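You operate a simulated robot arm through the tools that you are given. There is no shell and no other tool. Be economical: measure what you need, move in short steps, check, and stop when the job is done.

You run a simulated two-armed robot. Do the job below in one go: nothing can be reset, and whatever is moved stays where it is left.

JOB
Put the pink cloth on the yellow order card. Hold the white box on the top of the safety bench steady with one hand and flip the lock tab the other way with the other. Put one of the grade markers from the top of the trolley on the pink tray. Any order will do.

The check looks at the end state, three seconds after you hand in, the way a careful person would. Anything else that was tipped, shoved, dropped, spilled or broken makes it a failure. Flat cloth is picked up by pressing the open fingertips on it (5 to 10 N) and closing them slowly along it; thin cloth reads only 2 to 8 mm in the jaws.

ROBOT AND FRAMES
Two 7-joint arms with two-finger parallel grippers on one trunk, on a base that drives. Base frame: it is fixed to the floor where the robot stands at the start and does not move with it; the origin is under the middle of the robot, x ahead of it, y to its left, z up. Units: mm, degrees, N and s.
The left shoulder is at the start at [50, 165, 1230], the right one opposite. With the tool pointing down near the work surface each hand reaches from about 100 to 660 mm from the robot's upright axis, wherever it stands, measured 20 degrees to its own side. Places, roughly: grade marker [750, 1250, 1250]; lock tab [1200, 4100, 900]; pink tray [500, 1000, 1250]; white box [1000, 4000, 750]. Payload 3.91 kg a hand.
The TCP of each hand is the grasp point between the finger pads, 30 mm short of the fingertips. In the tool frame z runs along the fingers and y along their closing line. Largest opening 110 mm; finger width 20, thickness 10; the body of the gripper, 48 by 112 mm, starts 55 mm behind the TCP.
Orientation is that of the tool frame in the base frame, as [roll, pitch, yaw] about the fixed x, y, z axes, in that order (R = Rz(yaw) Ry(pitch) Rx(roll)). With the fingers straight down and closing along the base's y, the tool's x points along the base's -x, its y along +y and its z along -z.

CONTROLS
- The arms move only by the tool jog_arm. It takes "left_steps", "right_steps" or both (then of equal length, played together; a hand with none holds still); each is a list of rows, each a list of 7 numbers: the opening in per cent of the stroke, from 0 (shut) to 100 (fully open), then the shift along the base's x, y, z in mm, then the turn, a rotation vector about the base's x, y, z in degrees. In form: [[gripper, x, y, z, ax, ay, az], ...]. A call has 1 to 12 rows; each row is the pose to reach, as a shift and turn from the pose commanded when the call began. Rows are played at 5 a second. More than 50 mm and 8.6 degrees between two rows, or a gripper value outside its range, and nothing of the call is played. A pose out of reach is approached as far as the arm can. The call stops where the force on the tool passes 40 N (or 10 N more than at its start, if that is more) or the arm is blocked; 0.2 s more then pass. Each finger travels about 45 mm/s and halts on what it meets, pressing with about 26 N; the grip force reading is that of the motor and also rises with nothing between the fingers. The clock runs only during rows and for 0.2 s after the last one: add rows that repeat a pose to give the fingers time. It gives the time, the measured TCP pose, the force on the tool (base axes), the opening and the grip force at its end, in the units of the frame above (readings bear some noise), with the torque about the TCP (base axes, N m) and any sound that the robot's microphone picked up.
- Cameras (640 x 400 px; columns grow to the right, rows downward): "scene" is now at [112.1, 46.9, 1462.2]; the picture's right is [0.56, -0.83, 0.00], its down [-0.14, -0.10, -0.98] and it looks along [0.82, 0.55, -0.17] (base axes); focal length 214 px, centre (320, 200). "left" rides on the left gripper at [72, -17, -103] in its tool frame; the picture's right is [0.23, 0.97, 0.00], its down [-0.76, 0.18, -0.62] and it looks along [-0.61, 0.14, 0.78] (tool axes); focal length 222 px, centre (320, 200). "right" rides on the right gripper at [73, 17, -103] in its tool frame; the picture's right is [-0.23, 0.97, 0.00], its down [-0.76, -0.18, -0.62] and it looks along [-0.61, -0.14, 0.78] (tool axes); focal length 222 px, centre (320, 200).
- grab_frame(camera): a new picture of that camera. It takes no simulated time.
- slide_trunk(by): slides the trunk up (or, below 0, down) by that many mm; the arms and the scene camera ride with it, the base frame stays. It gives what a move gives, with no picture.
- drive_base(legs): drives the robot by 1 to 6 legs, each [ahead, left, turn to the left] in mm, mm and degrees, along the robot's own axes; the way and the turn of a leg run together, so that a leg with both is an arc; at most 1500 mm and 180 degrees a leg. The arms and the cameras ride along, it lands a little off, and it stops where it bumps. It gives what a move gives.
- aim_head(pan, tilt): turns the head with the scene camera to pan (to the left, within 80 degrees either way) and tilt (down, from -29 to 69), counted from straight ahead of the robot. It gives what a move gives.
- pixel_to_xyz(camera, pixels): for up to 12 pixels [column, row] of the newest picture of that camera ("zoom" is the newest enlarged one), the place [x, y, z] in the base frame of the surface seen there, good to about 2 mm, but the place of the scene camera against the robot may be out by one fixed shift of up to 25 mm in any direction. It takes no simulated time.
- inspect(camera, box): a new picture of the part [left, top, right, bottom] of that camera's present view, enlarged. It takes no simulated time.
- job_done(): hands the job in; it is judged then, once.

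Keep the steps short. Do not move on a guess: measure, check each grasp and each placing, and mend mistakes. In all there are 110 turns and 108 pictures (those below and enlarged ones count). Leave the grippers open and the arms clear of the work at the hand-in unless told otherwise, and finish with a single line.

The tools are called after "Call:" as a command line: name --argument value ..., lists and objects as JSON in quotes. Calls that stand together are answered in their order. jog_arm: Moves the arms, as the interface text tells. Its arguments: {"type":"object","properties":{"left_steps":{"type":"array","items":{"type":"array","items":{"type":"number"}}},"right_steps":{"type":"array","items":{"type":"array","items":{"type":"number"}}}},"required":[]} The other tools are called the same way: slide_trunk (by) slides the trunk up or down; drive_base (legs) drives the base; aim_head (pan, tilt) turns the head that bears the scene camera; grab_frame (camera) takes a picture; pixel_to_xyz (camera, pixels) gives the place of the surface under pixels of a picture; inspect (camera, box) takes an enlarged picture of a part of a camera's view; job_done () hands the job in.

At the start:

```text
t: 0.0
left_ee_pos: [309.1, 452.9, 1000.2]
left_tcp_rot: [-180.0, 0.1, -180.0]
left_contact_force: [-0.7, 0.9, 0.5]
left_wrist_torque: [0.0, 0.0, 0.0]
left_gripper_width: 110.1
left_grasp_force: 0.0
right_ee_pos: [285.2, 39.6, 1438.7]
right_tcp_rot: [180.0, -0.1, 179.9]
right_contact_force: [-0.4, 0.7, -0.8]
right_wrist_torque: [-0.01, 0.0, -0.02]
right_gripper_width: 110.2
right_grasp_force: 0.0
trunk travel left (down, up): [-450.0, 53.0]
robot x, y, heading: [3.4, 1.4, -0.2]
head pan, tilt: [34.1, 10.0]
```

scene: 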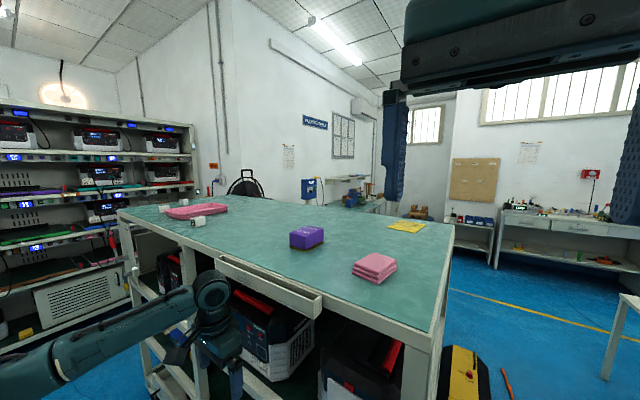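
right: 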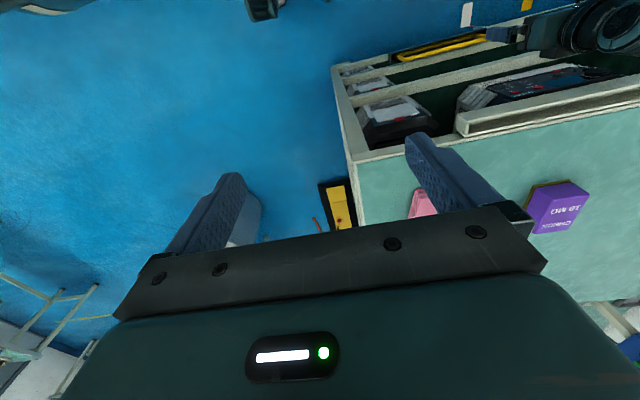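
left: 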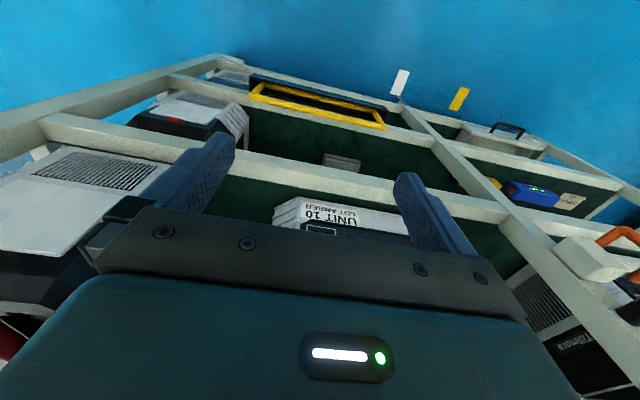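

I see the trolley top with the pink cloth (about 374,267), the yellow card (406,227), the pink tray (195,211) and small white markers. I'll measure these and take an enlarged picture.

Call:
pixel_to_xyz --camera "scene" --pixels '[[374, 267], [356, 270], [378, 285], [396, 267], [375, 255], [406, 227], [390, 228], [424, 227], [307, 237], [195, 211], [198, 222], [165, 208]]'

Call:
inspect --camera "scene" --box '[110, 180, 270, 280]'

Call:
inspect --camera "scene" --box '[280, 200, 470, 320]'

```text
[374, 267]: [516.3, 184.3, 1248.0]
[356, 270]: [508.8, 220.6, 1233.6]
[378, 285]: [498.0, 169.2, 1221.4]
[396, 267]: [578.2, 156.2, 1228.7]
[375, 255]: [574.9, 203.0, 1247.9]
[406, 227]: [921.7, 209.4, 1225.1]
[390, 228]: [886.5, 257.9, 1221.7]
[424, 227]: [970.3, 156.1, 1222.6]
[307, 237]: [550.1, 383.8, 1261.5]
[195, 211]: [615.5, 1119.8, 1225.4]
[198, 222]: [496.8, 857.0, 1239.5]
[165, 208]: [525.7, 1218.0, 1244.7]
```

```text
4.00 times, centred on (190, 230) of scene
```

zoom: 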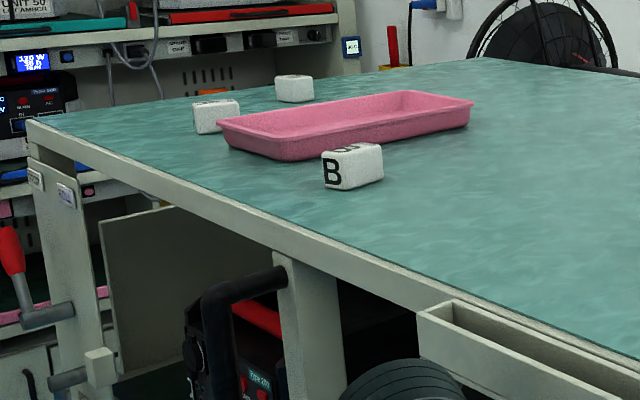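

```text
3.33 times, centred on (375, 260) of scene
```

zoom: 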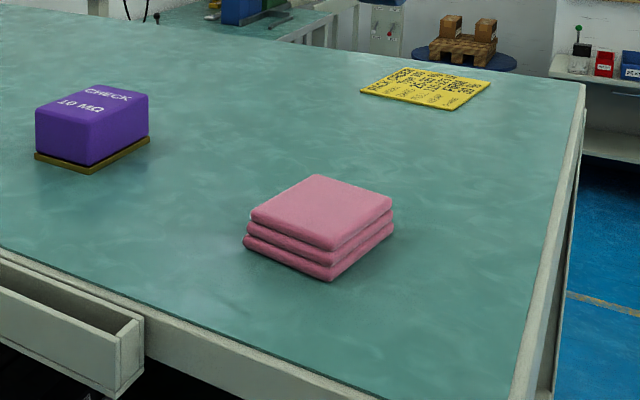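

The cloth is a three-layer folded stack, and the markers are white blocks around the tray. Next I'll measure the table edges, card corners and cloth corners.

Call:
pixel_to_xyz --camera "zoom" --pixels '[[585, 90], [530, 385], [250, 338], [5, 252], [400, 68], [490, 83], [362, 90], [452, 108], [320, 177], [390, 208], [331, 249], [252, 217]]'

Call:
pixel_to_xyz --camera "zoom" --pixels '[[331, 280], [395, 235], [243, 245], [300, 300], [92, 95], [88, 172], [148, 140], [35, 155], [570, 250], [130, 330], [5, 290], [200, 230]]'

Call:
grab_frame --camera "right"

```text
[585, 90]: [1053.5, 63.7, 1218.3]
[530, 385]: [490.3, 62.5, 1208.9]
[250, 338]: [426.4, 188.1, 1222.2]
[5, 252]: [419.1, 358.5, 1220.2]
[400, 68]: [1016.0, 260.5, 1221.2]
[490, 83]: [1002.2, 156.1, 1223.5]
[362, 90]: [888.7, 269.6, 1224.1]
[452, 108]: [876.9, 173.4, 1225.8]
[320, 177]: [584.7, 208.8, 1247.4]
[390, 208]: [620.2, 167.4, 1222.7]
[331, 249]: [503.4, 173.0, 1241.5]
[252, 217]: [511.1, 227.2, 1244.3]
```

```text
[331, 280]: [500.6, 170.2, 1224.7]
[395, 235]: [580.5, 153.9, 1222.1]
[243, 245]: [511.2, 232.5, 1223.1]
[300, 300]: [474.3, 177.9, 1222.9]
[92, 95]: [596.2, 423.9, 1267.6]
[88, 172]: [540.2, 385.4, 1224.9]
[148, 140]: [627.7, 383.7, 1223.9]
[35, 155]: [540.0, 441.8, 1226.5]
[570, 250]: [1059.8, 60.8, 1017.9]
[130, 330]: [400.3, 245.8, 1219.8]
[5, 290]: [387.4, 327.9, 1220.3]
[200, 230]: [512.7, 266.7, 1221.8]
```

```text
102 pictures are left
```

right: 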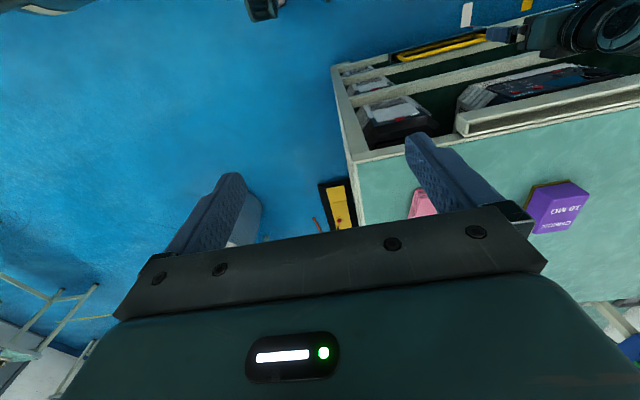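

Table edges: front x≈415, right side y≈62. The card centre is about (943,213) and the cloth about (545,190). The card is too deep to reach from the front, so I'll look at the floor on the right side of the trolley.

Call:
aim_head --pan -5 --tilt 45

Call:
grab_frame --camera "scene"

Call:
pixel_to_xyz --camera "right" --pixels '[[356, 159], [420, 190], [338, 180], [330, 205], [352, 225], [570, 182], [590, 194], [527, 233], [320, 225], [335, 70], [363, 225]]'

```text
t: 1.1
left_ee_pos: [309.1, 450.6, 1000.8]
left_tcp_rot: [180.0, 0.0, 180.0]
left_contact_force: [0.2, 0.3, 0.0]
left_wrist_torque: [-0.02, -0.01, -0.04]
left_gripper_width: 110.0
left_grasp_force: 0.0
right_ee_pos: [285.7, 39.3, 1438.6]
right_tcp_rot: [179.9, -0.1, 179.9]
right_contact_force: [0.3, 0.4, 0.1]
right_wrist_torque: [0.0, -0.03, 0.01]
right_gripper_width: 110.1
right_grasp_force: 0.1
trunk travel left (down, up): [-450.0, 53.0]
robot x, y, heading: [-1.6, 2.3, -0.1]
head pan, tilt: [-5.0, 45.0]
```

```text
101 pictures are left
```

scene: 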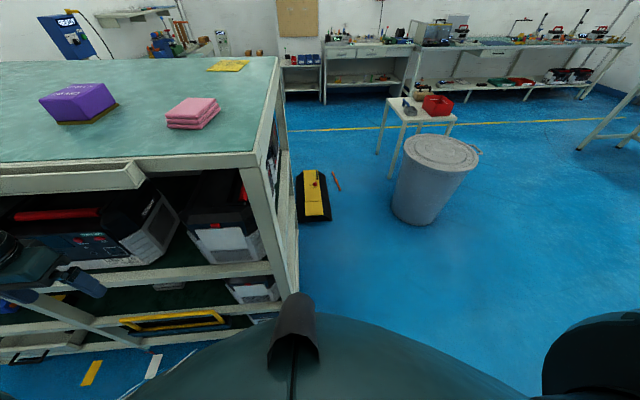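

```text
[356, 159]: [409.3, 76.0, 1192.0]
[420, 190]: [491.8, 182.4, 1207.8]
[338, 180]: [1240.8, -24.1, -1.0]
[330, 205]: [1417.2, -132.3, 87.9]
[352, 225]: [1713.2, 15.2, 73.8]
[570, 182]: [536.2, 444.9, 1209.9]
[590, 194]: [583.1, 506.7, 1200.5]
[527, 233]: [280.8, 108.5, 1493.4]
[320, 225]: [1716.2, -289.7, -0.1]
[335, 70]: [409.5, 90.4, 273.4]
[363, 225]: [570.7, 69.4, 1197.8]
```

The wrist camera puts the table top at z≈1200, so the scene camera reads about 20 high. A low black/yellow block sits on the floor at about x 1250–1750. I'll measure the obstacles.

Call:
pixel_to_xyz --camera "scene" --pixels '[[298, 222], [331, 218], [412, 224], [393, 205], [390, 175], [445, 212], [337, 182], [255, 153], [278, 58], [280, 290], [378, 153], [170, 385]]'

```text
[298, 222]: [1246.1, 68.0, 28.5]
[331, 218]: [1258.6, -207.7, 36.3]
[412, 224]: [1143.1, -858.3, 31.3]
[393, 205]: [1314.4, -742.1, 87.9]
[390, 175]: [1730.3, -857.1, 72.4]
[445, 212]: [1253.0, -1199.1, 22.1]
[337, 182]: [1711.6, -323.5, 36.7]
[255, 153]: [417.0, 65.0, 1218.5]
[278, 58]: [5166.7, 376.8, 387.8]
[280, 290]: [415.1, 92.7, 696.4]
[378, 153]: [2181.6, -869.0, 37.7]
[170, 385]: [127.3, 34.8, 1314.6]
```

The floor beside the trolley is clear for x<1200 and y>-650. The cloth suits the left hand from here, so I'll raise that hand straight up, clear of the open drawer.

Call:
jog_arm --left_steps '[[100, 0, 0, 50, 0, 0, 0], [100, 0, 0, 100, 0, 0, 0], [100, 0, 0, 150, 0, 0, 0], [100, 0, 0, 200, 0, 0, 0], [100, 0, 0, 250, 0, 0, 0], [100, 0, 0, 300, 0, 0, 0], [100, 0, 0, 350, 0, 0, 0], [100, 0, 0, 400, 0, 0, 0], [100, 0, -45, 400, 0, 0, 0], [100, 0, -90, 400, 0, 0, 0]]'

Call:
grab_frame --camera "scene"

Call:
grab_frame --camera "left"

```text
t: 3.3
left_ee_pos: [310.1, 360.0, 1399.5]
left_tcp_rot: [-180.0, 0.0, 180.0]
left_contact_force: [-0.8, -0.2, -0.5]
left_wrist_torque: [0.04, 0.01, 0.02]
left_gripper_width: 110.0
left_grasp_force: 0.0
left hand out of reach, approached as far as the arm can: row 4
right_ee_pos: [286.5, 37.3, 1438.2]
right_tcp_rot: [179.9, -0.1, 179.9]
right_contact_force: [0.4, 0.0, 0.4]
right_wrist_torque: [0.05, 0.01, 0.0]
right_gripper_width: 110.2
right_grasp_force: 0.0
trunk travel left (down, up): [-450.0, 53.0]
robot x, y, heading: [-2.5, -1.3, 0.1]
head pan, tilt: [-5.0, 45.0]
```

```text
100 pictures are left
```

scene: 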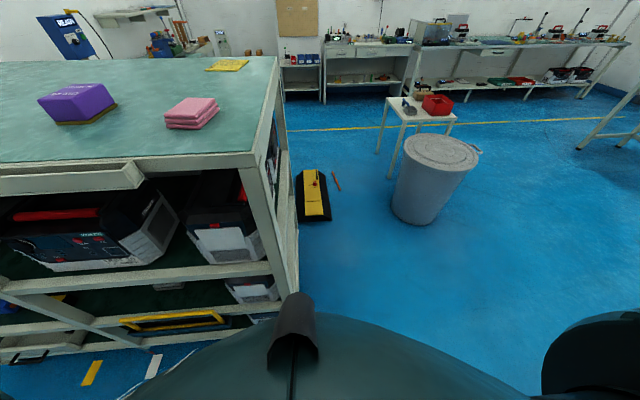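

```text
99 pictures are left
```

left: 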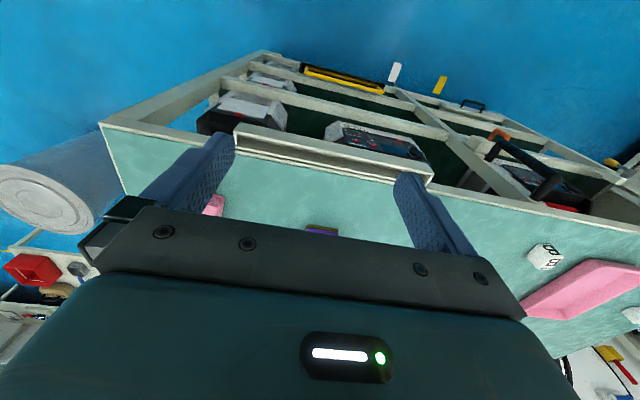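

The left hand is up and clear. I'll move the right hand outward and bring the left one above the cloth.

Call:
jog_arm --left_steps '[[100, 0, 0, 0, 0, 0, 0], [100, 0, 0, 0, 0, 0, 0], [100, 0, 0, 0, 0, 0, 0], [100, 0, 0, 0, 0, 0, 0], [100, 40, -28, 0, 0, 0, -2], [100, 80, -56, 0, 0, 0, -4], [100, 120, -84, 0, 0, 0, -6], [100, 160, -112, 0, 0, 0, -8], [100, 200, -140, 0, 0, 0, -10], [100, 235, -168, 0, 0, 0, -11]]' --right_steps '[[100, 0, -45, 0, 0, 0, 0], [100, 0, -90, 0, 0, 0, 0], [100, 0, -135, 0, 0, 0, 0], [100, 0, -180, 0, 0, 0, 0], [100, 0, -200, 0, 0, 0, 0], [100, 0, -200, 0, 0, 0, 0], [100, 0, -200, 0, 0, 0, 0], [100, 0, -200, 0, 0, 0, 0], [100, 0, -200, 0, 0, 0, 0], [100, 0, -200, 0, 0, 0, 0]]'

Call:
grab_frame --camera "left"

Call:
aim_head --pan 15 --tilt 25

Call:
grab_frame --camera "scene"

```text
t: 5.5
left_ee_pos: [480.4, 237.4, 1352.6]
left_tcp_rot: [-179.9, 0.2, 169.0]
left_contact_force: [1.2, 0.6, 0.3]
left_wrist_torque: [0.01, 0.0, -0.02]
left_gripper_width: 109.9
left_grasp_force: 0.1
left hand out of reach, approached as far as the arm can: row 8, 9, 10
right_ee_pos: [287.1, -161.0, 1437.5]
right_tcp_rot: [179.8, -0.1, 179.9]
right_contact_force: [0.2, 0.1, -0.4]
right_wrist_torque: [0.02, -0.01, 0.03]
right_gripper_width: 110.1
right_grasp_force: 0.0
trunk travel left (down, up): [-450.0, 53.0]
robot x, y, heading: [2.4, -0.6, -0.1]
head pan, tilt: [-5.0, 45.0]
```

```text
98 pictures are left
```

left: 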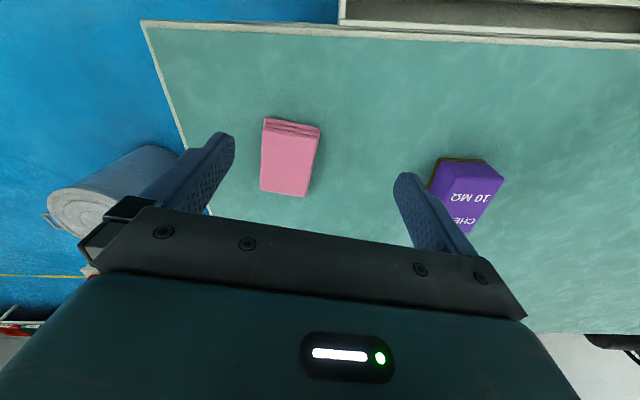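

```text
t: 6.3
left_ee_pos: [479.8, 237.6, 1353.0]
left_tcp_rot: [-179.9, 0.3, 169.0]
left_contact_force: [1.0, 0.1, 0.1]
left_wrist_torque: [-0.01, 0.04, -0.01]
left_gripper_width: 110.1
left_grasp_force: 0.0
right_ee_pos: [286.9, -160.1, 1437.8]
right_tcp_rot: [179.9, -0.1, 179.9]
right_contact_force: [-1.1, 0.3, 0.7]
right_wrist_torque: [0.02, -0.01, -0.01]
right_gripper_width: 110.0
right_grasp_force: 0.1
trunk travel left (down, up): [-450.0, 53.0]
robot x, y, heading: [-1.1, 0.5, 0.1]
head pan, tilt: [15.0, 25.0]
```

```text
97 pictures are left
```

scene: 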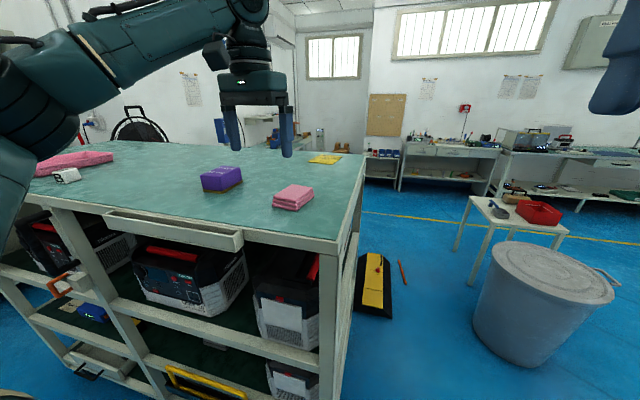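

The left camera shows the stack clearly. I'll measure its corners, the box and the table edge, and raise the trunk for more reach.

Call:
pixel_to_xyz --camera "left" --pixels '[[265, 127], [319, 132], [308, 196], [261, 190], [267, 118], [319, 127], [290, 160], [240, 80], [145, 22], [485, 162], [430, 190], [440, 157]]'

Call:
slide_trunk --by 53

```text
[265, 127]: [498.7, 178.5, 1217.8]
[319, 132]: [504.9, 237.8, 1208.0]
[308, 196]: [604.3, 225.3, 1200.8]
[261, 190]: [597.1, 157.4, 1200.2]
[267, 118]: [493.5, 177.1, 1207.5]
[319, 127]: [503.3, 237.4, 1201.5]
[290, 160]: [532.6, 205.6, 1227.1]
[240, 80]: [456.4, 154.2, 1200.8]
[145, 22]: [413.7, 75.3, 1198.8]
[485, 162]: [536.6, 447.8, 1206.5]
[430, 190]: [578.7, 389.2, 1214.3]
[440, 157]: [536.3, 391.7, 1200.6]
```

```text
t: 7.2
left_ee_pos: [481.1, 237.5, 1404.4]
left_tcp_rot: [-179.9, 0.2, 169.0]
left_contact_force: [-0.5, 0.2, -0.1]
left_wrist_torque: [-0.03, 0.0, 0.01]
left_gripper_width: 109.9
left_grasp_force: 0.1
right_ee_pos: [286.1, -162.1, 1491.1]
right_tcp_rot: [180.0, -0.1, 179.9]
right_contact_force: [-0.1, 0.0, -0.6]
right_wrist_torque: [0.03, 0.01, -0.01]
right_gripper_width: 109.8
right_grasp_force: 0.1
trunk travel left (down, up): [-503.0, 0.0]
robot x, y, heading: [0.4, 4.2, 0.3]
head pan, tilt: [15.0, 25.0]
```

Table z=1200. The stack centre is about (540,198), 60 wide across y and 27 high, turned about -10°. I'll drive 60 mm closer, then come over it.

Call:
drive_base --legs '[[70, 0, 0]]'

Call:
jog_arm --left_steps '[[100, 0, -10, -30, 0, 0, 0], [100, 0, -25, -60, 0, 0, 0], [100, 0, -38, -80, 0, 0, 0]]'

```text
t: 8.2
left_ee_pos: [550.7, 236.4, 1405.1]
left_tcp_rot: [-179.9, 0.0, 169.0]
left_contact_force: [-0.1, -0.9, -0.3]
left_wrist_torque: [0.0, -0.01, -0.02]
left_gripper_width: 110.0
left_grasp_force: 0.0
right_ee_pos: [357.6, -161.6, 1491.0]
right_tcp_rot: [179.9, -0.1, 180.0]
right_contact_force: [0.3, 0.8, -1.0]
right_wrist_torque: [0.03, 0.04, 0.0]
right_gripper_width: 110.0
right_grasp_force: 0.1
trunk travel left (down, up): [-503.0, 0.0]
robot x, y, heading: [69.4, 3.9, 0.4]
head pan, tilt: [15.0, 25.0]
```

```text
t: 9.1
left_ee_pos: [549.2, 200.0, 1325.5]
left_tcp_rot: [-179.9, 0.2, 169.1]
left_contact_force: [-0.1, -0.2, 0.5]
left_wrist_torque: [0.0, 0.0, -0.01]
left_gripper_width: 110.4
left_grasp_force: 0.1
right_ee_pos: [356.3, -161.5, 1490.5]
right_tcp_rot: [180.0, 0.0, 179.9]
right_contact_force: [0.1, 0.0, -0.6]
right_wrist_torque: [0.0, 0.0, 0.02]
right_gripper_width: 110.1
right_grasp_force: 0.1
trunk travel left (down, up): [-503.0, 0.0]
robot x, y, heading: [70.4, -2.4, -0.2]
head pan, tilt: [15.0, 25.0]
```

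The hand is over the stack now. I'll check through the left camera.

Call:
grab_frame --camera "left"

Call:
pixel_to_xyz --camera "left" --pixels '[[320, 130], [300, 60]]'

```text
96 pictures are left
```

left: 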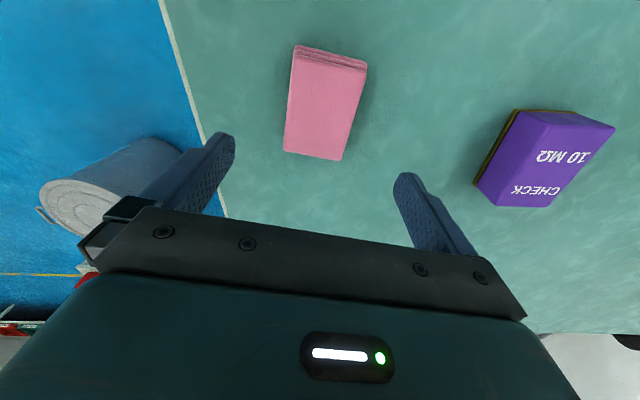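

```text
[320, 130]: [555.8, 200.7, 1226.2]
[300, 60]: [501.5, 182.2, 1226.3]
```

I'll measure the top corners to get the centre and angle.

Call:
pixel_to_xyz --camera "left" --pixels '[[297, 58], [361, 70], [341, 155], [288, 147], [322, 105]]'

```text
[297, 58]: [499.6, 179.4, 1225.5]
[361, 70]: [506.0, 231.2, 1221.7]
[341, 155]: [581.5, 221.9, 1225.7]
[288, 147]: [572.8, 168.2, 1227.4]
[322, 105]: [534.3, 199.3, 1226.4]
```

Centre is (540,200) and the angle about -8°. I'll turn +3° and go down until the fingertips are about 4 mm above the table.

Call:
jog_arm --left_steps '[[100, -9, 0, -30, 0, 0, 3], [100, -9, 0, -60, 0, 0, 3], [100, -9, 0, -80, 0, 0, 3], [100, -9, 0, -91, 0, 0, 3]]'

Call:
grab_frame --camera "left"

```text
t: 10.1
left_ee_pos: [540.9, 198.8, 1234.9]
left_tcp_rot: [-180.0, 0.2, 171.9]
left_contact_force: [0.0, -0.3, -0.5]
left_wrist_torque: [-0.01, 0.02, -0.01]
left_gripper_width: 110.2
left_grasp_force: 0.1
right_ee_pos: [356.5, -161.3, 1491.1]
right_tcp_rot: [180.0, -0.2, 179.9]
right_contact_force: [0.3, -0.5, 1.1]
right_wrist_torque: [-0.01, -0.07, 0.01]
right_gripper_width: 109.8
right_grasp_force: 0.0
trunk travel left (down, up): [-503.0, 0.0]
robot x, y, heading: [69.3, -4.7, 0.1]
head pan, tilt: [15.0, 25.0]
```

```text
95 pictures are left
```

left: 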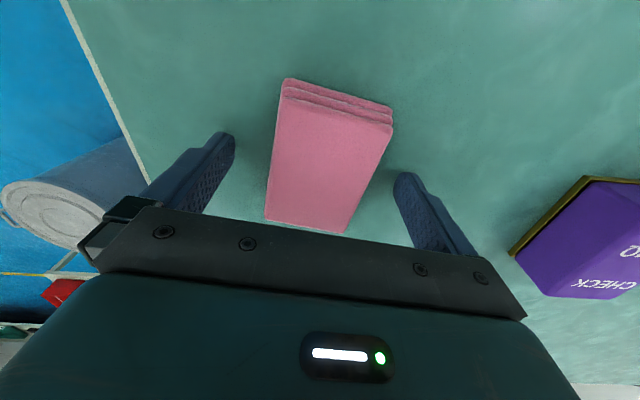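

The stack sits between the fingers. Now I'll close slowly.

Call:
jog_arm --left_steps '[[80, 0, 0, 0, 0, 0, 0], [65, 0, 0, 0, 0, 0, 0], [55, 0, 0, 0, 0, 0, 0], [48, 0, 0, 0, 0, 0, 0], [42, 0, 0, 0, 0, 0, 0], [36, 0, 0, 0, 0, 0, 0], [36, 0, 0, 0, 0, 0, 0]]'

Call:
grab_frame --camera "left"

```text
t: 11.7
left_ee_pos: [540.6, 198.5, 1233.8]
left_tcp_rot: [-179.9, 0.2, 172.0]
left_contact_force: [0.0, 0.1, -0.3]
left_wrist_torque: [-0.04, 0.01, -0.01]
left_gripper_width: 63.0
left_grasp_force: 26.1
right_ee_pos: [356.5, -160.9, 1491.2]
right_tcp_rot: [179.9, 0.0, 179.9]
right_contact_force: [-0.3, 0.1, -0.5]
right_wrist_torque: [-0.01, -0.02, -0.01]
right_gripper_width: 109.8
right_grasp_force: 0.0
trunk travel left (down, up): [-503.0, 0.0]
robot x, y, heading: [69.3, -1.5, -0.1]
head pan, tilt: [15.0, 25.0]
```

```text
94 pictures are left
```

left: 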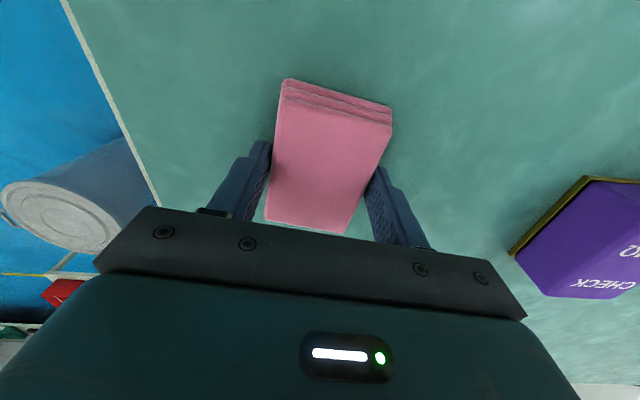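

It grips at 63 mm with 26 N. I'll lift and check.

Call:
jog_arm --left_steps '[[36, 0, 0, 15, 0, 0, 0], [36, 0, 0, 40, 0, 0, 0], [36, 0, 0, 80, 0, 0, 0], [36, 0, 0, 120, 0, 0, 0]]'

Call:
grab_frame --camera "left"

```text
t: 12.7
left_ee_pos: [541.3, 199.2, 1354.7]
left_tcp_rot: [-179.9, 0.1, 172.0]
left_contact_force: [-0.1, -0.2, 0.1]
left_wrist_torque: [-0.01, -0.01, 0.0]
left_gripper_width: 39.4
left_grasp_force: 0.1
right_ee_pos: [356.7, -161.9, 1491.6]
right_tcp_rot: [180.0, -0.1, 180.0]
right_contact_force: [-0.6, 0.1, -0.9]
right_wrist_torque: [-0.01, -0.04, 0.0]
right_gripper_width: 110.0
right_grasp_force: 0.0
trunk travel left (down, up): [-503.0, 0.0]
robot x, y, heading: [68.8, -1.4, 0.1]
head pan, tilt: [15.0, 25.0]
```

```text
93 pictures are left
```

left: 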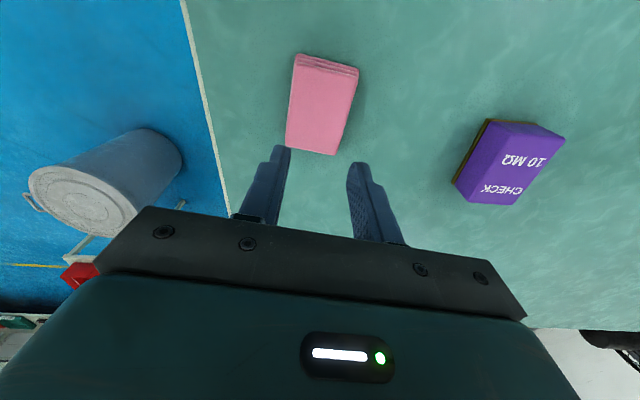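

It slipped out, and the stack stayed where it was. So I'll use the stated method: press the open fingertips on top at 5–10 N and close slowly. I'll come down until just above the stack top (1227).

Call:
jog_arm --left_steps '[[45, 0, 1, -40, 0, 0, 0], [45, 0, 1, -80, 0, 0, 0], [45, 0, 1, -92, 0, 0, 0], [45, 0, 1, -96, 0, 0, 0]]'

```text
t: 13.7
left_ee_pos: [541.1, 199.0, 1258.4]
left_tcp_rot: [-179.9, 0.3, 172.1]
left_contact_force: [0.1, 0.7, -0.2]
left_wrist_torque: [-0.02, 0.01, 0.0]
left_gripper_width: 49.5
left_grasp_force: 0.0
right_ee_pos: [356.1, -160.5, 1490.8]
right_tcp_rot: [179.9, -0.1, 179.9]
right_contact_force: [0.6, -0.6, -1.0]
right_wrist_torque: [-0.03, -0.02, 0.0]
right_gripper_width: 110.1
right_grasp_force: 0.0
trunk travel left (down, up): [-503.0, 0.0]
robot x, y, heading: [71.3, 0.4, -0.3]
head pan, tilt: [15.0, 25.0]
```

No contact yet. I'll go down in small steps.

Call:
jog_arm --left_steps '[[45, 0, 0, -1.5, 0, 0, 0], [45, 0, 0, -3, 0, 0, 0]]'

```text
t: 14.2
left_ee_pos: [540.5, 200.2, 1256.1]
left_tcp_rot: [-179.8, 0.3, 172.0]
left_contact_force: [-0.2, 1.6, 4.1]
left_wrist_torque: [0.11, 0.0, -0.04]
left_gripper_width: 49.2
left_grasp_force: 0.0
right_ee_pos: [356.2, -160.2, 1490.6]
right_tcp_rot: [179.9, -0.1, 179.9]
right_contact_force: [-0.8, -0.1, 0.0]
right_wrist_torque: [0.01, 0.01, 0.0]
right_gripper_width: 110.1
right_grasp_force: 0.1
trunk travel left (down, up): [-503.0, 0.0]
robot x, y, heading: [70.1, -2.4, 0.2]
head pan, tilt: [15.0, 25.0]
```

4 N now. I'll press slightly more to reach about 7 N.

Call:
jog_arm --left_steps '[[45, 0, 0, -1.5, 0, 0, 0], [45, 0, 0, -1.5, 0, 0, 0]]'

```text
t: 14.8
left_ee_pos: [539.5, 200.5, 1255.1]
left_tcp_rot: [-179.9, 0.3, 172.0]
left_contact_force: [2.8, 2.4, 14.1]
left_wrist_torque: [0.21, -0.04, 0.01]
left_gripper_width: 49.5
left_grasp_force: 0.0
right_ee_pos: [355.1, -161.1, 1491.1]
right_tcp_rot: [180.0, 0.0, 180.0]
right_contact_force: [-0.4, -0.2, 0.7]
right_wrist_torque: [0.01, 0.01, 0.02]
right_gripper_width: 109.9
right_grasp_force: 0.0
trunk travel left (down, up): [-503.0, 0.0]
robot x, y, heading: [69.9, -0.1, 0.0]
head pan, tilt: [15.0, 25.0]
```

14 N is too much, so I'll back off about 0.9 mm and check.

Call:
jog_arm --left_steps '[[45, 0, 0, 0.9, 0, 0, 0], [45, 0, 0, 0.9, 0, 0, 0]]'

```text
t: 15.4
left_ee_pos: [540.6, 200.0, 1255.4]
left_tcp_rot: [-179.9, 0.2, 172.0]
left_contact_force: [3.8, 1.7, 14.4]
left_wrist_torque: [0.17, -0.14, 0.03]
left_gripper_width: 49.6
left_grasp_force: 0.1
right_ee_pos: [355.5, -161.8, 1489.5]
right_tcp_rot: [179.9, 0.1, 179.8]
right_contact_force: [0.8, 0.6, 0.9]
right_wrist_torque: [-0.03, 0.01, 0.0]
right_gripper_width: 110.3
right_grasp_force: 0.1
trunk travel left (down, up): [-503.0, 0.0]
robot x, y, heading: [72.0, 1.3, -0.1]
head pan, tilt: [15.0, 25.0]
```

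Call:
jog_arm --left_steps '[[45, 0, 0, 1, 0, 0, 0], [45, 0, 0, 1, 0, 0, 0]]'

```text
t: 16.1
left_ee_pos: [540.1, 198.5, 1256.9]
left_tcp_rot: [-179.9, 0.1, 172.0]
left_contact_force: [2.7, 2.2, 9.4]
left_wrist_torque: [0.1, -0.07, 0.02]
left_gripper_width: 49.5
left_grasp_force: 0.1
right_ee_pos: [356.4, -161.6, 1490.8]
right_tcp_rot: [179.9, 0.0, 179.8]
right_contact_force: [-0.6, -0.2, -0.3]
right_wrist_torque: [-0.01, 0.0, -0.03]
right_gripper_width: 110.0
right_grasp_force: 0.0
trunk travel left (down, up): [-503.0, 0.0]
robot x, y, heading: [69.6, -0.4, -0.1]
head pan, tilt: [15.0, 25.0]
```

9.4 N is within range. Now I'll close slowly.

Call:
jog_arm --left_steps '[[41, 0, 0, 0.3, 0, 0, 0], [37, 0, 0, 0.3, 0, 0, 0], [33, 0, 0, 0.3, 0, 0, 0], [29, 0, 0, 0.3, 0, 0, 0], [25, 0, 0, 0.3, 0, 0, 0], [21, 0, 0, 0.3, 0, 0, 0], [17, 0, 0, 0.3, 0, 0, 0], [13, 0, 0, 0.3, 0, 0, 0], [9, 0, 0, 0.3, 0, 0, 0], [5, 0, 0, 0.3, 0, 0, 0], [1, 0, 0, 0.3, 0, 0, 0], [0, 0, 0, 0.3, 0, 0, 0]]'

Call:
grab_frame --camera "left"

```text
t: 18.6
left_ee_pos: [541.4, 200.5, 1257.6]
left_tcp_rot: [-179.9, 0.3, 172.0]
left_contact_force: [-0.3, 0.1, 0.7]
left_wrist_torque: [-0.01, 0.0, 0.0]
left_gripper_width: 0.0
left_grasp_force: 26.1
right_ee_pos: [355.9, -161.0, 1491.1]
right_tcp_rot: [179.8, -0.1, 179.8]
right_contact_force: [-0.8, -0.1, -0.8]
right_wrist_torque: [-0.02, 0.01, -0.01]
right_gripper_width: 109.9
right_grasp_force: 0.1
trunk travel left (down, up): [-503.0, 0.0]
robot x, y, heading: [69.5, -1.0, -0.1]
head pan, tilt: [15.0, 25.0]
```

```text
92 pictures are left
```

left: 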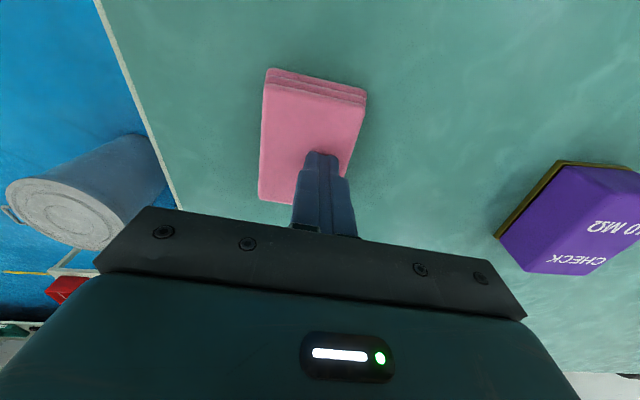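

It closed to 0, so nothing was pinched, because the pressure faded while closing. I'll try again and keep 5–10 N during the close. First I'll open a little above the stack and press again.

Call:
jog_arm --left_steps '[[0, 0, 0, 6, 0, 0, 0], [20, 0, 0, 6, 0, 0, 0], [35, 0, 0, 6, 0, 0, 0], [35, 0, 0, 2, 0, 0, 0], [35, 0, 0, -1, 0, 0, 0], [35, 0, 0, -1.5, 0, 0, 0]]'

```text
t: 20.1
left_ee_pos: [541.1, 201.0, 1255.5]
left_tcp_rot: [-179.8, 0.4, 172.1]
left_contact_force: [1.9, 1.4, 6.9]
left_wrist_torque: [0.05, -0.01, 0.01]
left_gripper_width: 38.5
left_grasp_force: 0.1
right_ee_pos: [355.7, -161.5, 1491.0]
right_tcp_rot: [180.0, 0.1, 179.8]
right_contact_force: [0.6, 0.1, -1.0]
right_wrist_torque: [0.02, -0.01, 0.01]
right_gripper_width: 109.9
right_grasp_force: 0.1
trunk travel left (down, up): [-503.0, 0.0]
robot x, y, heading: [72.0, -3.1, 0.3]
head pan, tilt: [15.0, 25.0]
```

6.9 N. I'll close gently at the same height.

Call:
jog_arm --left_steps '[[32, 0, 0, 0, 0, 0, 0], [29, 0, 0, 0, 0, 0, 0], [26, 0, 0, 0, 0, 0, 0], [23, 0, 0, -0.2, 0, 0, 0]]'

```text
t: 21.1
left_ee_pos: [540.7, 199.1, 1255.8]
left_tcp_rot: [-179.8, 0.3, 172.0]
left_contact_force: [2.1, 3.8, 16.2]
left_wrist_torque: [0.22, -0.03, 0.01]
left_gripper_width: 30.2
left_grasp_force: 4.9
right_ee_pos: [356.1, -161.7, 1491.0]
right_tcp_rot: [179.9, 0.1, 179.8]
right_contact_force: [0.1, 0.1, 0.3]
right_wrist_torque: [0.0, -0.01, 0.0]
right_gripper_width: 110.0
right_grasp_force: 0.0
trunk travel left (down, up): [-503.0, 0.0]
robot x, y, heading: [68.7, -2.6, 0.1]
head pan, tilt: [15.0, 25.0]
```

Friction is building, with 16 N down and 4.9 N grip. I'll ease up slightly and keep closing.

Call:
jog_arm --left_steps '[[22, 0, 0, 0.8, 0, 0, 0], [20, 0, 0, 0.8, 0, 0, 0], [17, 0, 0, 0.8, 0, 0, 0], [14, 0, 0, 0.8, 0, 0, 0]]'

Call:
inspect --camera "left" --box '[230, 50, 410, 250]'

```text
t: 22.1
left_ee_pos: [539.6, 199.9, 1255.1]
left_tcp_rot: [-179.9, 0.1, 172.0]
left_contact_force: [0.6, 1.4, 13.6]
left_wrist_torque: [0.08, 0.02, 0.01]
left_gripper_width: 20.4
left_grasp_force: 5.0
right_ee_pos: [356.0, -161.7, 1491.5]
right_tcp_rot: [179.9, -0.1, 179.9]
right_contact_force: [-0.3, -0.2, 0.1]
right_wrist_torque: [-0.03, 0.02, -0.02]
right_gripper_width: 110.2
right_grasp_force: 0.0
trunk travel left (down, up): [-503.0, 0.0]
robot x, y, heading: [69.9, -0.7, -0.0]
head pan, tilt: [15.0, 25.0]
```

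```text
2.00 times, centred on (320, 150) of left
```

zoom: 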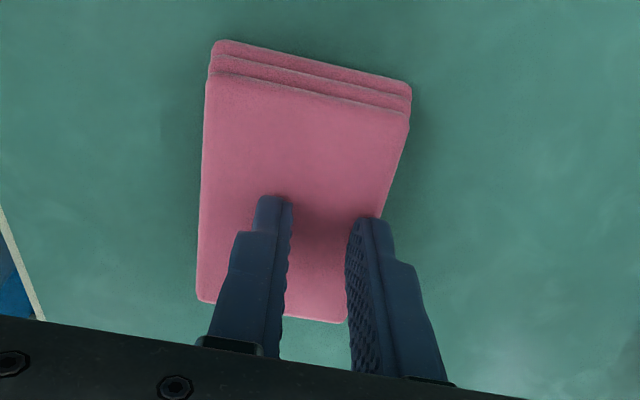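

The fingertips rest on top and I see no bulge yet. I'll keep closing while holding the pressure.

Call:
jog_arm --left_steps '[[12, 0, 0, 0.4, 0, 0, 0], [9, 0, 0, 0.6, 0, 0, 0], [6, 0, 0, 0.6, 0, 0, 0], [3, 0, 0, 0.6, 0, 0, 0], [0, 0, 0, 0.6, 0, 0, 0], [0, 0, 0, 0.6, 0, 0, 0]]'

```text
t: 23.4
left_ee_pos: [540.3, 199.8, 1255.0]
left_tcp_rot: [-179.9, 0.1, 172.1]
left_contact_force: [-0.1, 3.5, 6.6]
left_wrist_torque: [0.06, 0.05, 0.03]
left_gripper_width: 0.0
left_grasp_force: 26.2
right_ee_pos: [355.7, -160.7, 1490.4]
right_tcp_rot: [179.9, 0.0, 179.9]
right_contact_force: [-0.1, -0.1, 1.1]
right_wrist_torque: [0.02, 0.02, -0.01]
right_gripper_width: 110.1
right_grasp_force: 0.1
trunk travel left (down, up): [-503.0, 0.0]
robot x, y, heading: [70.2, -3.5, -0.1]
head pan, tilt: [15.0, 25.0]
```

It closed to 0 again, so the stack behaves like a firm block. I'll go back to the side grip, this time with fingertips almost at the table, full closing command, a longer squeeze and a very slow lift. First I'll lift, open and look.

Call:
jog_arm --left_steps '[[0, 0, 0, 10, 0, 0, 0], [0, 0, 0, 40, 0, 0, 0], [30, 0, 0, 60, 0, 0, 0], [60, 0, 0, 60, 0, 0, 0], [90, 0, 0, 60, 0, 0, 0], [100, 0, 0, 60, 0, 0, 0]]'

Call:
grab_frame --camera "left"

Call:
pixel_to_xyz --camera "left" --pixels '[[320, 110], [300, 70], [340, 150]]'

```text
t: 24.9
left_ee_pos: [541.4, 199.5, 1315.2]
left_tcp_rot: [-179.9, 0.2, 172.0]
left_contact_force: [0.2, -0.4, 0.6]
left_wrist_torque: [0.0, -0.03, -0.04]
left_gripper_width: 83.1
left_grasp_force: 0.0
right_ee_pos: [356.6, -161.8, 1492.2]
right_tcp_rot: [179.9, -0.1, 179.9]
right_contact_force: [-1.5, 0.1, -0.6]
right_wrist_torque: [-0.01, 0.0, -0.01]
right_gripper_width: 109.8
right_grasp_force: 0.0
trunk travel left (down, up): [-503.0, 0.0]
robot x, y, heading: [72.4, 0.2, -0.0]
head pan, tilt: [15.0, 25.0]
```

```text
90 pictures are left
```

left: 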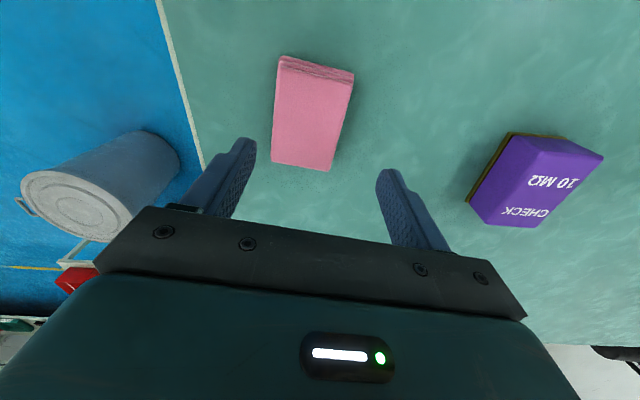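

```text
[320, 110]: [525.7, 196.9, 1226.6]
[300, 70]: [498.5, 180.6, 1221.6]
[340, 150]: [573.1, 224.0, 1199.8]
```

I'll measure the stack corners again.

Call:
pixel_to_xyz --camera "left" --pixels '[[281, 68], [347, 80], [328, 166], [276, 158], [312, 115]]'

```text
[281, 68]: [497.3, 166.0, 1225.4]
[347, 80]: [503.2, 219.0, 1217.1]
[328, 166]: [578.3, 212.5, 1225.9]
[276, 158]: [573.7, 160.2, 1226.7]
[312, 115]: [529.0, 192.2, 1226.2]
```

The stack moved to (538,190), angle about -5°. I'll re-centre and lower until the fingertips are about 1.5 mm above the table.

Call:
jog_arm --left_steps '[[100, -3, -9, 0, 0, 0, 3], [100, -3, -9, -30, 0, 0, 3], [100, -3, -9, -60, 0, 0, 3], [100, -3, -9, -80, 0, 0, 3], [100, -3, -9, -84, 0, 0, 3]]'

```text
t: 26.1
left_ee_pos: [536.8, 190.6, 1231.1]
left_tcp_rot: [-179.9, 0.3, 175.0]
left_contact_force: [0.1, -1.0, -0.3]
left_wrist_torque: [-0.01, 0.0, 0.02]
left_gripper_width: 110.0
left_grasp_force: 0.1
right_ee_pos: [357.5, -161.4, 1490.8]
right_tcp_rot: [179.9, -0.1, 179.9]
right_contact_force: [0.6, -0.7, -0.2]
right_wrist_torque: [0.03, 0.01, -0.04]
right_gripper_width: 110.0
right_grasp_force: 0.0
trunk travel left (down, up): [-503.0, 0.0]
robot x, y, heading: [67.9, 1.2, 0.1]
head pan, tilt: [15.0, 25.0]
```

Now I'll close fully with time to settle.

Call:
jog_arm --left_steps '[[70, 0, 0, 0, 0, 0, 0], [55, 0, 0, 0, 0, 0, 0], [40, 0, 0, 0, 0, 0, 0], [20, 0, 0, 0, 0, 0, 0], [0, 0, 0, 0, 0, 0, 0], [0, 0, 0, 0, 0, 0, 0], [0, 0, 0, 0, 0, 0, 0], [0, 0, 0, 0, 0, 0, 0]]'

Call:
jog_arm --left_steps '[[0, 0, 0, 2, 0, 0, 0], [0, 0, 0, 4, 0, 0, 0], [0, 0, 0, 6, 0, 0, 0], [0, 0, 0, 8, 0, 0, 0]]'

Call:
inspect --camera "left" --box '[200, 40, 440, 260]'

```text
t: 27.9
left_ee_pos: [537.9, 189.8, 1231.6]
left_tcp_rot: [-180.0, 0.2, 175.0]
left_contact_force: [-0.6, 0.2, -0.1]
left_wrist_torque: [-0.02, -0.03, 0.02]
left_gripper_width: 63.0
left_grasp_force: 25.8
right_ee_pos: [356.6, -160.6, 1490.3]
right_tcp_rot: [179.9, -0.1, 179.9]
right_contact_force: [0.5, -0.8, -0.2]
right_wrist_torque: [0.01, -0.01, 0.04]
right_gripper_width: 110.0
right_grasp_force: 0.1
trunk travel left (down, up): [-503.0, 0.0]
robot x, y, heading: [70.1, -0.0, 0.0]
head pan, tilt: [15.0, 25.0]
```

```text
t: 28.9
left_ee_pos: [539.5, 190.3, 1239.4]
left_tcp_rot: [-179.9, 0.2, 175.0]
left_contact_force: [-0.2, 0.5, -0.3]
left_wrist_torque: [0.02, 0.0, -0.01]
left_gripper_width: 62.9
left_grasp_force: 25.8
right_ee_pos: [356.2, -162.0, 1490.7]
right_tcp_rot: [179.9, -0.3, 180.0]
right_contact_force: [0.9, -0.8, 0.3]
right_wrist_torque: [-0.01, -0.02, 0.01]
right_gripper_width: 110.0
right_grasp_force: 0.1
trunk travel left (down, up): [-503.0, 0.0]
robot x, y, heading: [69.6, 0.5, -0.0]
head pan, tilt: [15.0, 25.0]
```

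```text
1.82 times, centred on (320, 150) of left
```

zoom: 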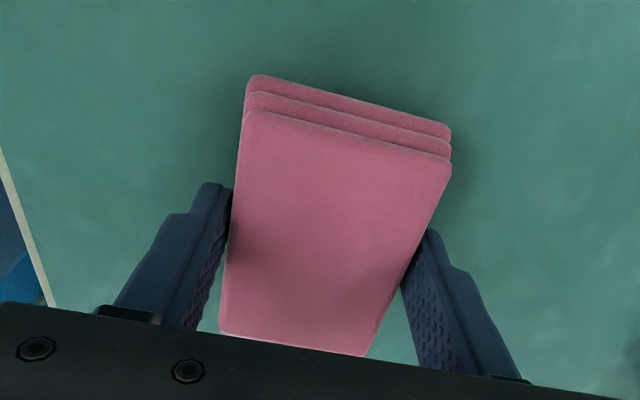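

I'll check whether the stack rose with the hand.

Call:
pixel_to_xyz --camera "zoom" --pixels '[[340, 200], [300, 290], [300, 140]]'

```text
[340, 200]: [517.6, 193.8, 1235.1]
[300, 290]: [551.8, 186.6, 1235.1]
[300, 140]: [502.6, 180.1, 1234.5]
```

The top is at 1235, up 8 mm, so the stack is held. I'll continue slowly.

Call:
jog_arm --left_steps '[[0, 0, 0, 3, 0, 0, 0], [0, 0, 0, 7, 0, 0, 0], [0, 0, 0, 11, 0, 0, 0], [0, 0, 0, 15, 0, 0, 0], [0, 0, 0, 20, 0, 0, 0], [0, 0, 0, 25, 0, 0, 0], [0, 0, 0, 30, 0, 0, 0], [0, 0, 0, 35, 0, 0, 0], [0, 0, 0, 40, 0, 0, 0], [0, 0, 0, 45, 0, 0, 0], [0, 0, 0, 50, 0, 0, 0], [0, 0, 0, 55, 0, 0, 0]]'

Call:
grab_frame --camera "left"

```text
t: 31.4
left_ee_pos: [538.9, 190.0, 1295.2]
left_tcp_rot: [-180.0, 0.3, 174.9]
left_contact_force: [0.3, -0.4, -0.8]
left_wrist_torque: [-0.01, 0.0, 0.0]
left_gripper_width: 63.0
left_grasp_force: 25.8
right_ee_pos: [356.2, -161.7, 1491.1]
right_tcp_rot: [179.9, -0.2, -180.0]
right_contact_force: [0.9, -0.1, 0.4]
right_wrist_torque: [0.02, 0.03, 0.03]
right_gripper_width: 110.1
right_grasp_force: 0.1
trunk travel left (down, up): [-503.0, 0.0]
robot x, y, heading: [72.4, -0.1, 0.0]
head pan, tilt: [15.0, 25.0]
```

```text
88 pictures are left
```

left: 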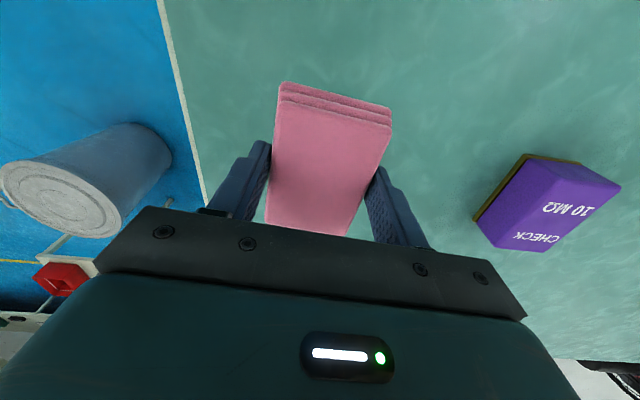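

It is held at 63 mm and 26 N. The plan is to back off, slide right, go forward beside the trolley to about (800,-300), then turn left about 52° so the left hand ends over the card. First leg: back 100 and right 300.

Call:
drive_base --legs '[[-100, 0, 0], [0, -300, 0]]'

Call:
grab_frame --camera "left"

```text
t: 34.2
left_ee_pos: [439.2, -108.7, 1294.6]
left_tcp_rot: [-179.8, 0.2, 175.0]
left_contact_force: [0.9, -0.5, -0.2]
left_wrist_torque: [0.02, 0.03, 0.0]
left_gripper_width: 62.8
left_grasp_force: 25.7
right_ee_pos: [257.8, -461.4, 1490.8]
right_tcp_rot: [179.9, -0.1, 180.0]
right_contact_force: [-0.4, -0.2, -0.5]
right_wrist_torque: [-0.02, -0.02, 0.0]
right_gripper_width: 109.9
right_grasp_force: 0.1
trunk travel left (down, up): [-503.0, 0.0]
robot x, y, heading: [-27.2, -302.0, 0.1]
head pan, tilt: [15.0, 25.0]
```

```text
87 pictures are left
```

left: 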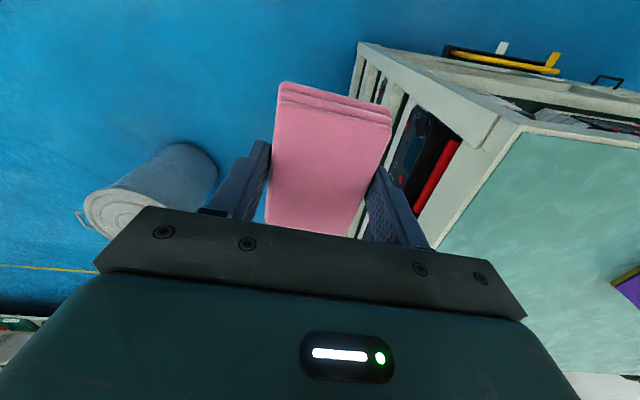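

Still held. Forward 830.

Call:
drive_base --legs '[[830, 0, 0]]'

Call:
aim_head --pan 60 --tilt 35

Call:
grab_frame --camera "scene"

```text
t: 38.6
left_ee_pos: [1263.6, -106.8, 1293.9]
left_tcp_rot: [-179.9, 0.3, 175.2]
left_contact_force: [-0.3, 0.2, -0.8]
left_wrist_torque: [0.02, 0.0, 0.01]
left_gripper_width: 63.0
left_grasp_force: 26.3
right_ee_pos: [1082.8, -459.8, 1490.3]
right_tcp_rot: [179.9, -0.1, -179.9]
right_contact_force: [0.3, 0.5, 1.2]
right_wrist_torque: [0.01, 0.02, -0.02]
right_gripper_width: 110.1
right_grasp_force: 0.0
trunk travel left (down, up): [-503.0, 0.0]
robot x, y, heading: [795.2, -297.0, -0.0]
head pan, tilt: [15.0, 25.0]
```

```text
t: 39.8
left_ee_pos: [1263.9, -105.4, 1295.1]
left_tcp_rot: [-179.9, 0.1, 175.2]
left_contact_force: [0.0, -0.8, 0.0]
left_wrist_torque: [0.0, 0.02, 0.01]
left_gripper_width: 62.8
left_grasp_force: 26.1
right_ee_pos: [1083.1, -458.6, 1491.2]
right_tcp_rot: [179.9, -0.1, -179.9]
right_contact_force: [-0.3, -0.6, 0.6]
right_wrist_torque: [-0.01, 0.01, -0.01]
right_gripper_width: 110.1
right_grasp_force: 0.1
trunk travel left (down, up): [-503.0, 0.0]
robot x, y, heading: [795.2, -294.7, 0.1]
head pan, tilt: [60.0, 35.0]
```

```text
86 pictures are left
```

scene: 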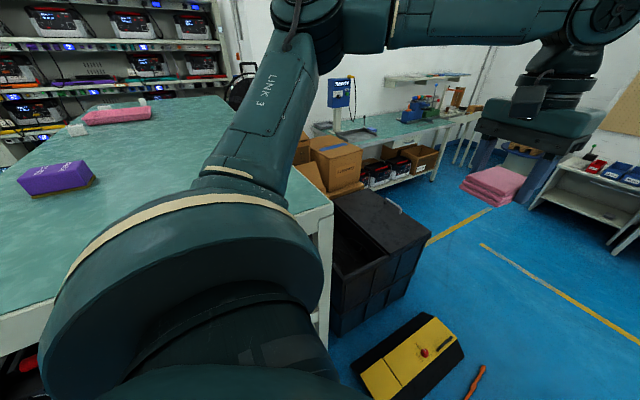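

Turning left 52° so the hand comes over the card.

Call:
drive_base --legs '[[0, 0, 26], [0, 0, 26]]'

Call:
grab_frame --camera "left"

Call:
aim_head --pan 25 --tilt 30

Call:
grab_frame --camera "scene"

```text
t: 42.8
left_ee_pos: [933.6, 187.3, 1294.8]
left_tcp_rot: [-180.0, 0.2, -132.9]
left_contact_force: [-0.3, 0.0, 0.5]
left_wrist_torque: [-0.01, 0.01, 0.0]
left_gripper_width: 63.2
left_grasp_force: 26.0
right_ee_pos: [1099.2, -170.9, 1490.5]
right_tcp_rot: [179.8, 0.0, -128.1]
right_contact_force: [-0.4, 0.1, -0.5]
right_wrist_torque: [0.01, -0.03, 0.01]
right_gripper_width: 110.2
right_grasp_force: 0.0
trunk travel left (down, up): [-503.0, 0.0]
robot x, y, heading: [798.5, -294.9, 52.1]
head pan, tilt: [60.0, 35.0]
```

```text
85 pictures are left
```

left: 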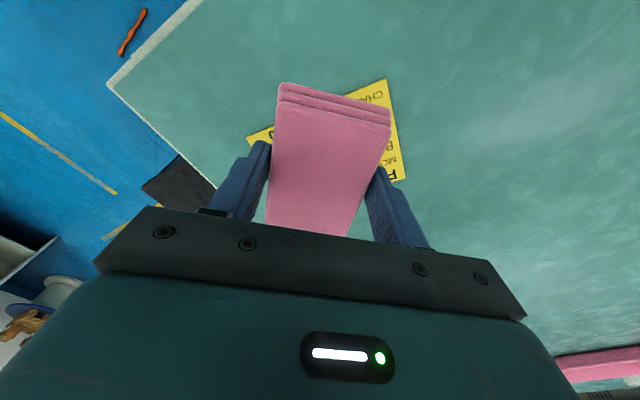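

```text
t: 43.8
left_ee_pos: [933.0, 187.4, 1295.5]
left_tcp_rot: [-179.9, 0.2, -133.0]
left_contact_force: [-0.9, -0.4, -0.5]
left_wrist_torque: [0.0, -0.02, 0.01]
left_gripper_width: 62.6
left_grasp_force: 26.2
right_ee_pos: [1099.0, -172.0, 1490.6]
right_tcp_rot: [179.9, 0.0, -128.1]
right_contact_force: [1.1, -0.5, 0.1]
right_wrist_torque: [-0.03, -0.01, -0.01]
right_gripper_width: 110.1
right_grasp_force: 0.0
trunk travel left (down, up): [-503.0, 0.0]
robot x, y, heading: [794.6, -298.3, 52.0]
head pan, tilt: [25.0, 30.0]
```

```text
84 pictures are left
```

scene: 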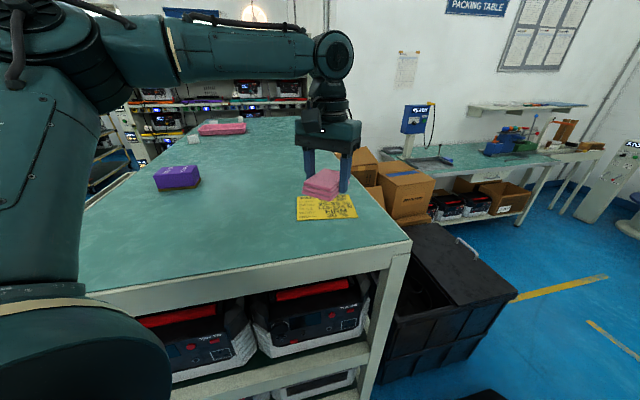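

The cloth is near the card. I'll measure the card corners in both pictures.

Call:
pixel_to_xyz --camera "left" --pixels '[[386, 81], [403, 179], [250, 138], [110, 85]]'

Call:
pixel_to_xyz --camera "scene" --pixels '[[299, 198], [348, 196], [356, 216], [299, 219], [410, 241]]'

```text
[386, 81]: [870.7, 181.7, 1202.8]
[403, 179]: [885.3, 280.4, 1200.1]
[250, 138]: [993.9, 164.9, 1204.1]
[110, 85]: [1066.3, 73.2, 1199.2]
```

```text
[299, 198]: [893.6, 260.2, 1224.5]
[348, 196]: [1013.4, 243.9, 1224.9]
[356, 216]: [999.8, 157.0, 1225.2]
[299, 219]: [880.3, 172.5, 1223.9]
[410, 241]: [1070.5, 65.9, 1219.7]
```

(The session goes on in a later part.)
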